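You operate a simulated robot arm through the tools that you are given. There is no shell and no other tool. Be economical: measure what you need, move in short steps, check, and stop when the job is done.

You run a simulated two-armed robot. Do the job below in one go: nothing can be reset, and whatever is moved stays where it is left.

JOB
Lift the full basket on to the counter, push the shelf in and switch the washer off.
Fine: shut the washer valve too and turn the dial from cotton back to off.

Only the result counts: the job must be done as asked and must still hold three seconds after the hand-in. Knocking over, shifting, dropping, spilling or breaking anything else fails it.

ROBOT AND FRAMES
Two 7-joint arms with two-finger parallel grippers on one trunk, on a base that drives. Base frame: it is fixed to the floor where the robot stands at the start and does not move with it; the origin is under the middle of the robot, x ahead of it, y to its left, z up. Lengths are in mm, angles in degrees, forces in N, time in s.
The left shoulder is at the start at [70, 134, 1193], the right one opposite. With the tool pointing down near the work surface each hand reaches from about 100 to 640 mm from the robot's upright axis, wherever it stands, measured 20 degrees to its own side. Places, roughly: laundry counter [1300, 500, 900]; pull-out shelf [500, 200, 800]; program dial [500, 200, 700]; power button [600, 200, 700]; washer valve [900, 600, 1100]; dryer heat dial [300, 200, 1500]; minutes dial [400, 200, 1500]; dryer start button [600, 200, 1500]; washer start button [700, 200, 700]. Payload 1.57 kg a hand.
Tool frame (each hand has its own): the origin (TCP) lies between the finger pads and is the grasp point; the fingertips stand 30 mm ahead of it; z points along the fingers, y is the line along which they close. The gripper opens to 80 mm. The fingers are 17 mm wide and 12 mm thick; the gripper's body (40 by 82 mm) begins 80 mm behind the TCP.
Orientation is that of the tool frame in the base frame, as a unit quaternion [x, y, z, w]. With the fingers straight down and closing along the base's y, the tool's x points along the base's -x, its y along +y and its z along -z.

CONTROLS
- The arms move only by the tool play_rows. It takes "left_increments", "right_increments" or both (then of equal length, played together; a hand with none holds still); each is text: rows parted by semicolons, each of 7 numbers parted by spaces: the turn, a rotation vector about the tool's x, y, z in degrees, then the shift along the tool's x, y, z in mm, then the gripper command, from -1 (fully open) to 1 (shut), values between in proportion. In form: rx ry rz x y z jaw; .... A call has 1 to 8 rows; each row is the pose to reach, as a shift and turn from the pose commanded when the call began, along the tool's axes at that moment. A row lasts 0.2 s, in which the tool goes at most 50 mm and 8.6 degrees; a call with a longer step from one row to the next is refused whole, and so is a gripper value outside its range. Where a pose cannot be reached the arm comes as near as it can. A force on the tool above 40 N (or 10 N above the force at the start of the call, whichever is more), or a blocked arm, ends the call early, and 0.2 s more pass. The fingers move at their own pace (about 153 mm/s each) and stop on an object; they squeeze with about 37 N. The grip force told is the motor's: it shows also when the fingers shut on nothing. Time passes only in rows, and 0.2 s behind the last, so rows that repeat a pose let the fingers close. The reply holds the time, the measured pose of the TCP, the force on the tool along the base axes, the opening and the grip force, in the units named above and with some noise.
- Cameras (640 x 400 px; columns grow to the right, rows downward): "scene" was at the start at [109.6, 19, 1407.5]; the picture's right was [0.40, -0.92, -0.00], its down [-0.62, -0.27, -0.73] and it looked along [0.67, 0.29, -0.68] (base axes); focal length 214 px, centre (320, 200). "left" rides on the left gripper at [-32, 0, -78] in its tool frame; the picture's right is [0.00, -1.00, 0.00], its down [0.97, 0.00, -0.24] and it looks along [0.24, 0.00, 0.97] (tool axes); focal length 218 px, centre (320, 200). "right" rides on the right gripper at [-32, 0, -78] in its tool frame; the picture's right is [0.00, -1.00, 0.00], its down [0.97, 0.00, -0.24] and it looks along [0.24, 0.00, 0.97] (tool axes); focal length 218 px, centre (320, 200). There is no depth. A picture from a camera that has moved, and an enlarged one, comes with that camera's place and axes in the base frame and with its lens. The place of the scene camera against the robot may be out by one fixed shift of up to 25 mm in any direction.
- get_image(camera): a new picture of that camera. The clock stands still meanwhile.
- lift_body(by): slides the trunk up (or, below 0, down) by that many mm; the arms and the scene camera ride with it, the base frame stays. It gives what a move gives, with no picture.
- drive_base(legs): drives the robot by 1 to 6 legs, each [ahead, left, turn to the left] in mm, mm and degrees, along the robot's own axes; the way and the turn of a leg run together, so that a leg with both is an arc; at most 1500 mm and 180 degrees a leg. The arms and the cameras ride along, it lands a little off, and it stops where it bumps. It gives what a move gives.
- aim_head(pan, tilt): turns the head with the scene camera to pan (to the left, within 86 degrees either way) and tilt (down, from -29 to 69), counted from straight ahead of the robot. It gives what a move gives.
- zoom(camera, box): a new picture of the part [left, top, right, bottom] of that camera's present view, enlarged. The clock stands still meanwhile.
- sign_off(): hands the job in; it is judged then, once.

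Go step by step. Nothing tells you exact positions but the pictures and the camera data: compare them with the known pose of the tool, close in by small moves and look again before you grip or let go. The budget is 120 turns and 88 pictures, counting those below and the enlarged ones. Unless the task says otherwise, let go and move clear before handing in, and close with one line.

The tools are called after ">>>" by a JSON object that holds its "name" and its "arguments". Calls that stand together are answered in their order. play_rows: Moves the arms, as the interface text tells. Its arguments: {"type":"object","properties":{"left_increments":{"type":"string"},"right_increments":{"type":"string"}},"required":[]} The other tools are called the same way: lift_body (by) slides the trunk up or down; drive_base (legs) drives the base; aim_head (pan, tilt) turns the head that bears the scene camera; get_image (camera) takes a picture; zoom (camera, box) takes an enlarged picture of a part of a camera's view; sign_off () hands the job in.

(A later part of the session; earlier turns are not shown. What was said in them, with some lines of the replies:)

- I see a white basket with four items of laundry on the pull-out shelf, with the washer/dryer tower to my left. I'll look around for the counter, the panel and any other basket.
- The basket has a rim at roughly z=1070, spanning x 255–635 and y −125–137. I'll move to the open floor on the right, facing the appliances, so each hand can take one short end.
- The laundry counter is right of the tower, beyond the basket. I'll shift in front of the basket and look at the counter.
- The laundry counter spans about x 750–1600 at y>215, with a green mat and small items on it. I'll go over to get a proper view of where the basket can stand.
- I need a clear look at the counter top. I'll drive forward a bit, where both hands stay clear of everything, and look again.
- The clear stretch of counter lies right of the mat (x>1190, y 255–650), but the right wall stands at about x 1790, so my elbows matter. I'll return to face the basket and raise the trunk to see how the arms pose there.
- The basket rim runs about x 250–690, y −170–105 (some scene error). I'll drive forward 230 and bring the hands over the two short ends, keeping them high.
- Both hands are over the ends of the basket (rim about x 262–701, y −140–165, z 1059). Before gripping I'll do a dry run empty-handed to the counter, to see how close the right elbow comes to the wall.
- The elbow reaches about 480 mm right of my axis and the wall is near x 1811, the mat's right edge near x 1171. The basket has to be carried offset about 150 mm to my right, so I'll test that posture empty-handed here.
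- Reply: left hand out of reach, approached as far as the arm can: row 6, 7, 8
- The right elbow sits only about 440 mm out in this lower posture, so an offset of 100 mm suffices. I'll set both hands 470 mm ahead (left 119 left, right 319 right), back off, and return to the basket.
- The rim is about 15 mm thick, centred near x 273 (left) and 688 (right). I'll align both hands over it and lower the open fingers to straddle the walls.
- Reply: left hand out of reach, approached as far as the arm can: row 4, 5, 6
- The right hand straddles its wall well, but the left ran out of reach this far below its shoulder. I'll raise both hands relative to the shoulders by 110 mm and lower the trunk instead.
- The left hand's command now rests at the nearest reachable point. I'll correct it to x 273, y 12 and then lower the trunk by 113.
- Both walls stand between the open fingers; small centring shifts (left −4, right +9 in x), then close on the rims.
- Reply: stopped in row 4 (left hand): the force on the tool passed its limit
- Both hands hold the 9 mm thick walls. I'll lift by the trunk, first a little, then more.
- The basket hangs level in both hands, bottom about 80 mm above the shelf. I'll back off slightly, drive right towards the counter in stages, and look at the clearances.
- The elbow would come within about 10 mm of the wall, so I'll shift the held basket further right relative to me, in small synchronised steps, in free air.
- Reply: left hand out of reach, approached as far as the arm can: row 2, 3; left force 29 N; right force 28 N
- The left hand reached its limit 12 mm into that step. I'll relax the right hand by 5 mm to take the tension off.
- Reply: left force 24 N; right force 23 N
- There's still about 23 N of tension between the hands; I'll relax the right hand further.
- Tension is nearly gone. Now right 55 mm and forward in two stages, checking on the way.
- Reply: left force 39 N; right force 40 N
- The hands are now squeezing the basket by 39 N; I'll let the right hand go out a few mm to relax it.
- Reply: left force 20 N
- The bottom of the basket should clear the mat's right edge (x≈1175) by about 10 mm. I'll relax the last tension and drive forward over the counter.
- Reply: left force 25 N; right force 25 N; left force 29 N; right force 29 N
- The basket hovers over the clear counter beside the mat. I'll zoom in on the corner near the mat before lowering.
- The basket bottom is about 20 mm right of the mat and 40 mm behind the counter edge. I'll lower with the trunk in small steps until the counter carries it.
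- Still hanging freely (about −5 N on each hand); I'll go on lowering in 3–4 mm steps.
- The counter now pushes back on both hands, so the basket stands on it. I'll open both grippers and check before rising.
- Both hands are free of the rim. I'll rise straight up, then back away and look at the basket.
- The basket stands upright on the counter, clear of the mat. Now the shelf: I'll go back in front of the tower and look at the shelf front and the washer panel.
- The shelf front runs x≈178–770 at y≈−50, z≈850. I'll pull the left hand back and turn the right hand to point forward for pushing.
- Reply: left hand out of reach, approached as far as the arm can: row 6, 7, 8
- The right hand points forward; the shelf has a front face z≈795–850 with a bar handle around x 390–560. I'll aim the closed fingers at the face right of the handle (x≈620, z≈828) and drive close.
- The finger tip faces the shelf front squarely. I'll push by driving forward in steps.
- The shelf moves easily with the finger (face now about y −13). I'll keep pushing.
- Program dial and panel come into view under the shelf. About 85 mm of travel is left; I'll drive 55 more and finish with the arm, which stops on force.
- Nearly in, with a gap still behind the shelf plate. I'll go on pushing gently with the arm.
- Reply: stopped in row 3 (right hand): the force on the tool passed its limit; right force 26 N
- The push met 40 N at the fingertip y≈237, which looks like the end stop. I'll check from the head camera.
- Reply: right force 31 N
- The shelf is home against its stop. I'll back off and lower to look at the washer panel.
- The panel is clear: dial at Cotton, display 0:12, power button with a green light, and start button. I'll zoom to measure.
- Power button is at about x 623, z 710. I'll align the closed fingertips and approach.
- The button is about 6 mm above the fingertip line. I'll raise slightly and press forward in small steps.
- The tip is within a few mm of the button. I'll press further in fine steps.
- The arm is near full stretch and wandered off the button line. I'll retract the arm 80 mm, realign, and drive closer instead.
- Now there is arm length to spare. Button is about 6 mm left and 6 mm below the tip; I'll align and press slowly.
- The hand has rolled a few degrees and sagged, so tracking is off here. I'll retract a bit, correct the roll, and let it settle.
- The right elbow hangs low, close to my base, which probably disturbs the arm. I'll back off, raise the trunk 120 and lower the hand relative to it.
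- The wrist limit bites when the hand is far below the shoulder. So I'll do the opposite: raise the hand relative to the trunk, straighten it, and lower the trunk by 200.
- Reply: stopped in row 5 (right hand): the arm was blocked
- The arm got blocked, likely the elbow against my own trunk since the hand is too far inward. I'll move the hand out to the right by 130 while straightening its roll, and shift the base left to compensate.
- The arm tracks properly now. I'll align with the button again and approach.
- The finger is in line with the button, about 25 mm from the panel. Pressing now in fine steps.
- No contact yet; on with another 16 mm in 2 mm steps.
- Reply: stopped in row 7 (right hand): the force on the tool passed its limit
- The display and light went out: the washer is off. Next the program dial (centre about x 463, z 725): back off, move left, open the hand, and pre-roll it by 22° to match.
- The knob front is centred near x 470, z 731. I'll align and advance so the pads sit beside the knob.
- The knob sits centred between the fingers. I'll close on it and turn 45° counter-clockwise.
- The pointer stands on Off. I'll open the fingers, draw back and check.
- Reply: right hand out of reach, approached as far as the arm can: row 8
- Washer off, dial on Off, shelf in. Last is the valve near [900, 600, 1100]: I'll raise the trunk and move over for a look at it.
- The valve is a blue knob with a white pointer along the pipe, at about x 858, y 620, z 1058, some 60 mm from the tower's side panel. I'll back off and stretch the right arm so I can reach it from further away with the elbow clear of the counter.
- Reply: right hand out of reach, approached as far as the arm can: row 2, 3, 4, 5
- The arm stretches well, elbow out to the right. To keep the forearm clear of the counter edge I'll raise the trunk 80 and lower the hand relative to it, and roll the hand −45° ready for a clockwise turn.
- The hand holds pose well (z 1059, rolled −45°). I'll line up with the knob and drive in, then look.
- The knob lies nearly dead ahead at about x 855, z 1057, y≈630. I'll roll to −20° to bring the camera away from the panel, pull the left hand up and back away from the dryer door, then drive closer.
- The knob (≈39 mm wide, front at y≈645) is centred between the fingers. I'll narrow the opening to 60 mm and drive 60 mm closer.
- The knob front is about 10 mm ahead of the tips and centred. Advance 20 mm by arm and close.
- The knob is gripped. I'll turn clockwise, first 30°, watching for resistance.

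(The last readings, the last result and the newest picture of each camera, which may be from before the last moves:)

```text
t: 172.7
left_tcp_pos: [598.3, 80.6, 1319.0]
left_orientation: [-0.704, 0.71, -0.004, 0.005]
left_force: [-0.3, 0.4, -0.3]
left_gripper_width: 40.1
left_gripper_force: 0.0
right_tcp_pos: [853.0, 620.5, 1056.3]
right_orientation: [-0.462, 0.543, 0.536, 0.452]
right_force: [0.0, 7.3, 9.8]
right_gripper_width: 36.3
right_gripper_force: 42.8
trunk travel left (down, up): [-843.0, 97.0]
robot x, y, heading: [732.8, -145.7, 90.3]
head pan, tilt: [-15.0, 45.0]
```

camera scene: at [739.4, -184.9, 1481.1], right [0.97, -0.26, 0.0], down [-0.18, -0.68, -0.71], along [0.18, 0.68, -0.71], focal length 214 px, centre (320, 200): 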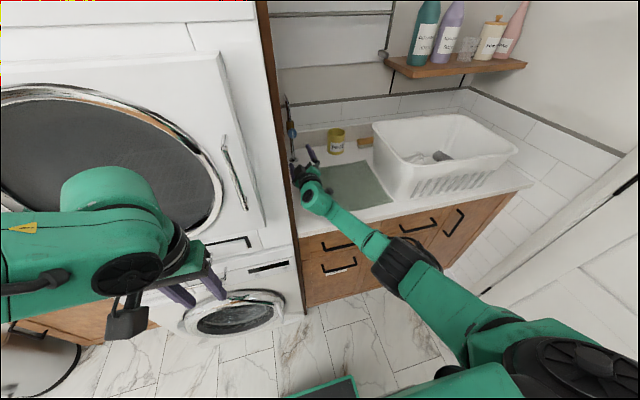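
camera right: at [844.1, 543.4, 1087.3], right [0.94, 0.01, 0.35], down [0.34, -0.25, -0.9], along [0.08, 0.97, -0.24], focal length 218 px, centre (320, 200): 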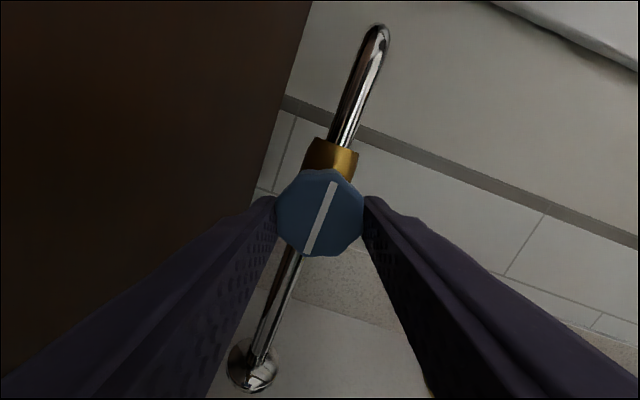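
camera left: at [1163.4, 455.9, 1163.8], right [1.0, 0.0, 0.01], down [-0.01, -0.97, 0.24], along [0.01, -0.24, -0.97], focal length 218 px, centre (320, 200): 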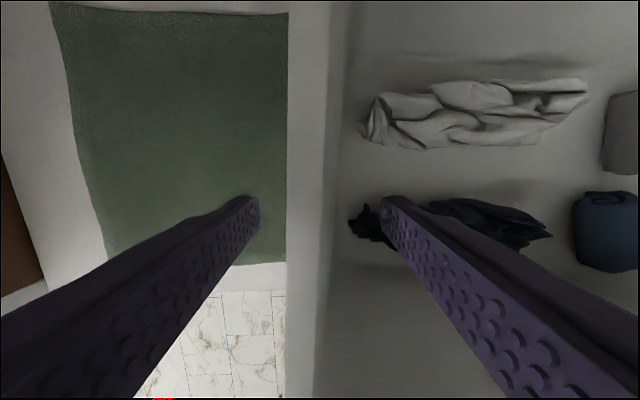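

It turned without blocking. I'll complete the remaining 60° and look.

>>> {"name": "play_rows", "arguments": {"right_increments": "0 0 8 0 0 0 1;0 0 16 0 0 0 1;0 0 24 0 0 0 1;0 0 32 0 0 0 1;0 0 40 0 0 0 1;0 0 48 0 0 0 1;0 0 56 0 0 0 1;0 0 60 0 0 0 1"}}

>>> {"name": "get_image", "arguments": {"camera": "right"}}

```text
t: 173.4
left_tcp_pos: [596.9, 89.9, 1317.6]
left_orientation: [-0.706, 0.709, -0.006, 0.003]
left_force: [0.4, -1.1, -0.1]
left_gripper_width: 40.0
left_gripper_force: 0.1
right_tcp_pos: [851.6, 620.7, 1055.3]
right_orientation: [-0.375, 0.608, 0.602, 0.357]
right_force: [-5.5, 18.6, -4.5]
right_gripper_width: 35.6
right_gripper_force: 42.6
right hand out of reach, approached as far as the arm can: row 2, 3
trunk travel left (down, up): [-843.0, 97.0]
robot x, y, heading: [737.8, -143.7, 90.4]
head pan, tilt: [-15.0, 45.0]
stopped in row 3 (right hand): the force on the tool passed its limit (the readings are from after the stop); the commanded pose is now the measured one
```

```text
5 pictures are left
camera right: at [867.8, 542.1, 1085.0], right [0.89, 0.01, -0.46], down [-0.45, -0.27, -0.86], along [-0.13, 0.96, -0.23], focal length 218 px, centre (320, 200)
```

right: 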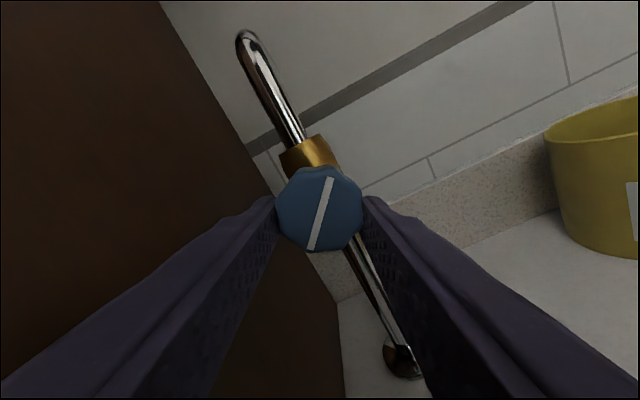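

The knob followed, now about 43° turned; the wrist is at its limit. I'll open, roll back 50° around the knob and regrip.

>>> {"name": "play_rows", "arguments": {"right_increments": "0 0 0 0 0 0 0;0 0 0 -3 -2 0 -0.5;0 0 -8.5 -3 -2 0 -0.5;0 0 -17 -3 -2 0 -0.5;0 0 -25.5 -3 -2 0 -0.5;0 0 -34 -3 -2 0 -0.5;0 0 -42.5 -3 -2 0 -0.5;0 0 -51 -3 -2 0 -0.5"}}

>>> {"name": "play_rows", "arguments": {"right_increments": "0 0 0 0 0 0 0.3;0 0 0 0 0 0 1;0 0 0 0 0 0 1"}}

>>> {"name": "get_image", "arguments": {"camera": "right"}}

```text
t: 175.2
left_tcp_pos: [598.2, 82.7, 1319.9]
left_orientation: [-0.705, 0.709, -0.004, 0.004]
left_force: [-0.3, -1.0, 0.1]
left_gripper_width: 39.7
left_gripper_force: 0.1
right_tcp_pos: [856.8, 614.2, 1062.4]
right_orientation: [0.598, -0.385, -0.39, -0.584]
right_force: [0.8, 0.6, 0.6]
right_gripper_width: 60.0
right_gripper_force: 0.0
trunk travel left (down, up): [-843.0, 97.0]
robot x, y, heading: [733.8, -143.4, 90.2]
head pan, tilt: [-15.0, 45.0]
```

```text
t: 176.0
left_tcp_pos: [596.8, 81.6, 1319.7]
left_orientation: [-0.705, 0.709, -0.005, 0.004]
left_force: [0.0, -0.5, 0.5]
left_gripper_width: 40.0
left_gripper_force: 0.1
right_tcp_pos: [853.9, 613.0, 1062.8]
right_orientation: [0.599, -0.385, -0.39, -0.584]
right_force: [-6.7, -3.4, -7.5]
right_gripper_width: 36.7
right_gripper_force: 43.4
trunk travel left (down, up): [-843.0, 97.0]
robot x, y, heading: [735.8, -142.5, 90.4]
head pan, tilt: [-15.0, 45.0]
```

```text
4 pictures are left
camera right: at [842.3, 535.2, 1091.4], right [0.92, 0.02, 0.4], down [0.39, -0.25, -0.89], along [0.08, 0.97, -0.23], focal length 218 px, centre (320, 200)
```

right: 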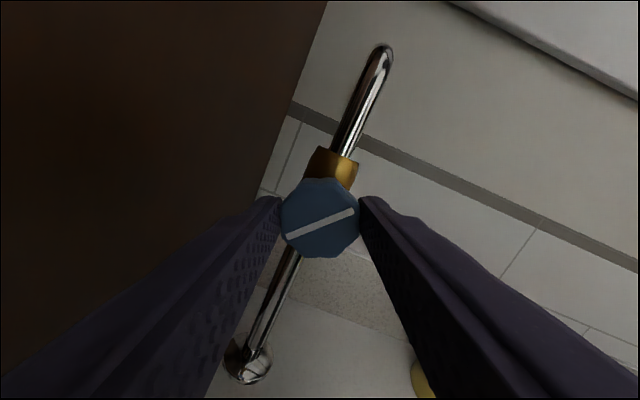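

Regripped with the pointer at about 45°. Now the remaining 45° clockwise.

>>> {"name": "play_rows", "arguments": {"right_increments": "0 0 8 0 -0.7 0 1;0 0 16 0.2 -1.4 0 1;0 0 24 0.4 -2 0 1;0 0 32 0.8 -2.7 0 1;0 0 40 1.2 -3.3 0 1;0 0 46 1.5 -3.6 0 1;0 0 47 1.5 -3.7 0 1"}}

>>> {"name": "get_image", "arguments": {"camera": "right"}}

```text
t: 177.6
left_tcp_pos: [591.8, 82.0, 1318.9]
left_orientation: [-0.705, 0.709, -0.005, 0.005]
left_force: [-0.4, -0.3, -0.3]
left_gripper_width: 40.3
left_gripper_force: 0.1
right_tcp_pos: [854.7, 614.7, 1060.8]
right_orientation: [-0.396, 0.592, 0.59, 0.38]
right_force: [-16.9, -6.7, -11.7]
right_gripper_width: 36.4
right_gripper_force: 43.5
trunk travel left (down, up): [-843.0, 97.0]
robot x, y, heading: [734.8, -138.2, 90.2]
head pan, tilt: [-15.0, 45.0]
```

```text
3 pictures are left
camera right: at [869.1, 535.8, 1091.8], right [0.92, 0.01, -0.4], down [-0.38, -0.26, -0.89], along [-0.11, 0.97, -0.24], focal length 218 px, centre (320, 200)
```

right: 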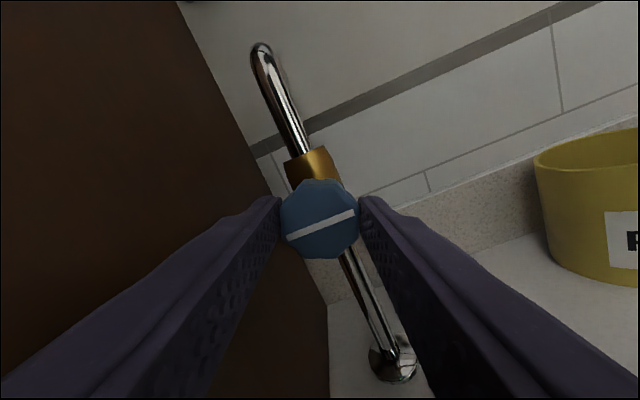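

The pointer now lies square across the pipe: the valve is shut. I'll open, draw straight back and check.

>>> {"name": "play_rows", "arguments": {"right_increments": "0 0 0 0 0 0 0;0 0 0 0 0 0 -0.5;0 0 0 0 0 0 -0.5;0 0 0 0 0 -15 -0.5;0 0 0 0 0 -30 -0.5;0 0 0 0 0 -50 -0.5"}}

>>> {"name": "drive_base", "arguments": {"legs": [[-450, 0, 0]]}}

>>> {"name": "zoom", "arguments": {"camera": "right", "box": [180, 60, 460, 235]}}

>>> {"name": "aim_head", "arguments": {"pan": 0, "tilt": 38}}

>>> {"name": "get_image", "arguments": {"camera": "scene"}}

```text
t: 179.0
left_tcp_pos: [597.5, 81.0, 1319.4]
left_orientation: [-0.705, 0.709, -0.004, 0.005]
left_force: [0.3, -0.3, 0.8]
left_gripper_width: 40.1
left_gripper_force: 0.0
right_tcp_pos: [862.4, 561.8, 1063.8]
right_orientation: [-0.394, 0.593, 0.591, 0.38]
right_force: [-0.2, -0.1, 0.4]
right_gripper_width: 60.1
right_gripper_force: 0.0
trunk travel left (down, up): [-843.0, 97.0]
robot x, y, heading: [734.8, -145.5, 90.4]
head pan, tilt: [-15.0, 45.0]
```

```text
t: 181.8
left_tcp_pos: [600.9, -368.2, 1319.5]
left_orientation: [-0.704, 0.71, -0.003, 0.004]
left_force: [0.5, 0.3, 0.7]
left_gripper_width: 40.1
left_gripper_force: 0.1
right_tcp_pos: [865.3, 111.1, 1062.1]
right_orientation: [-0.394, 0.593, 0.59, 0.38]
right_force: [0.3, -0.2, 0.8]
right_gripper_width: 60.0
right_gripper_force: 0.1
trunk travel left (down, up): [-843.0, 97.0]
robot x, y, heading: [738.2, -599.4, 90.0]
head pan, tilt: [-15.0, 45.0]
```

```text
2.29 times, centred on (320, 148) of right
camera zoom: at [878.6, 34.2, 1092.0], right [0.92, 0.01, -0.4], down [-0.39, -0.26, -0.89], along [-0.11, 0.97, -0.23], focal length 499 px, centre (320, 320)
```

zoom: 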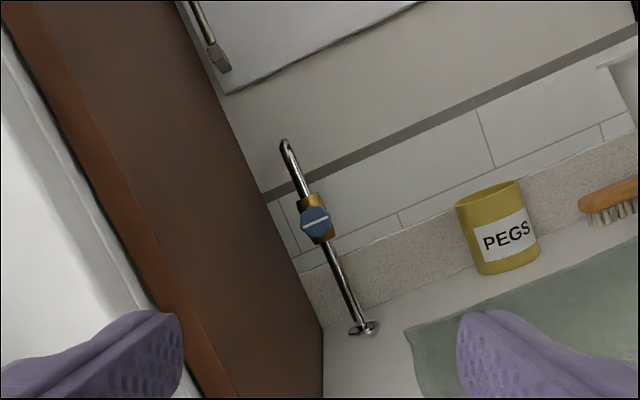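

```text
t: 182.5
left_tcp_pos: [598.8, -371.3, 1319.2]
left_orientation: [-0.705, 0.71, -0.003, 0.004]
left_force: [0.6, 0.0, -0.4]
left_gripper_width: 40.1
left_gripper_force: 0.1
right_tcp_pos: [866.0, 111.1, 1063.7]
right_orientation: [-0.393, 0.593, 0.591, 0.38]
right_force: [0.8, 0.3, -0.3]
right_gripper_width: 59.7
right_gripper_force: 0.1
trunk travel left (down, up): [-843.0, 97.0]
robot x, y, heading: [736.7, -595.1, 90.2]
head pan, tilt: [0.0, 38.0]
```

```text
1 pictures are left
camera scene: at [719.8, -474.7, 1491.2], right [1.0, 0.0, 0.0], down [0.0, -0.62, -0.79], along [0.0, 0.79, -0.62], focal length 214 px, centre (320, 200)
```

scene: 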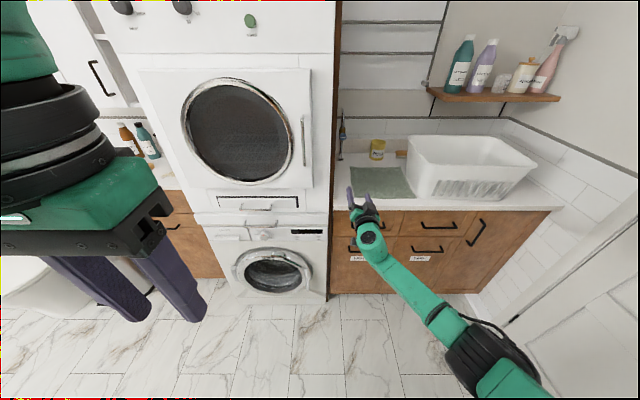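

Everything looks right; I'll use the last picture to check shelf, dial and panel.

>>> {"name": "zoom", "arguments": {"camera": "scene", "box": [185, 180, 345, 280]}}

```text
4.00 times, centred on (265, 230) of scene
camera zoom: at [719.8, -474.7, 1491.2], right [1.0, 0.0, 0.0], down [0.0, -0.62, -0.79], along [0.0, 0.79, -0.62], focal length 858 px, centre (540, 80)
```

zoom: 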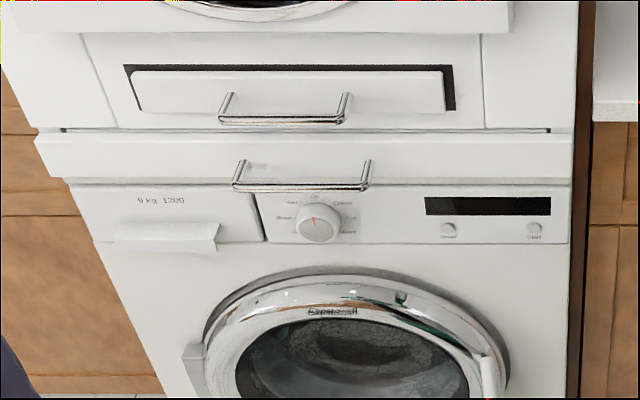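

The shelf is flush, the dial points to Off, the display and power light are dark, the valve pointer is across the pipe, and the basket stands on the counter. Handing in.

>>> {"name": "sign_off", "arguments": {}}

```text
The job is handed in.
```

The full basket is on the counter, the shelf is pushed in, the washer is off with its dial turned from Cotton to Off, and the washer valve is shut.
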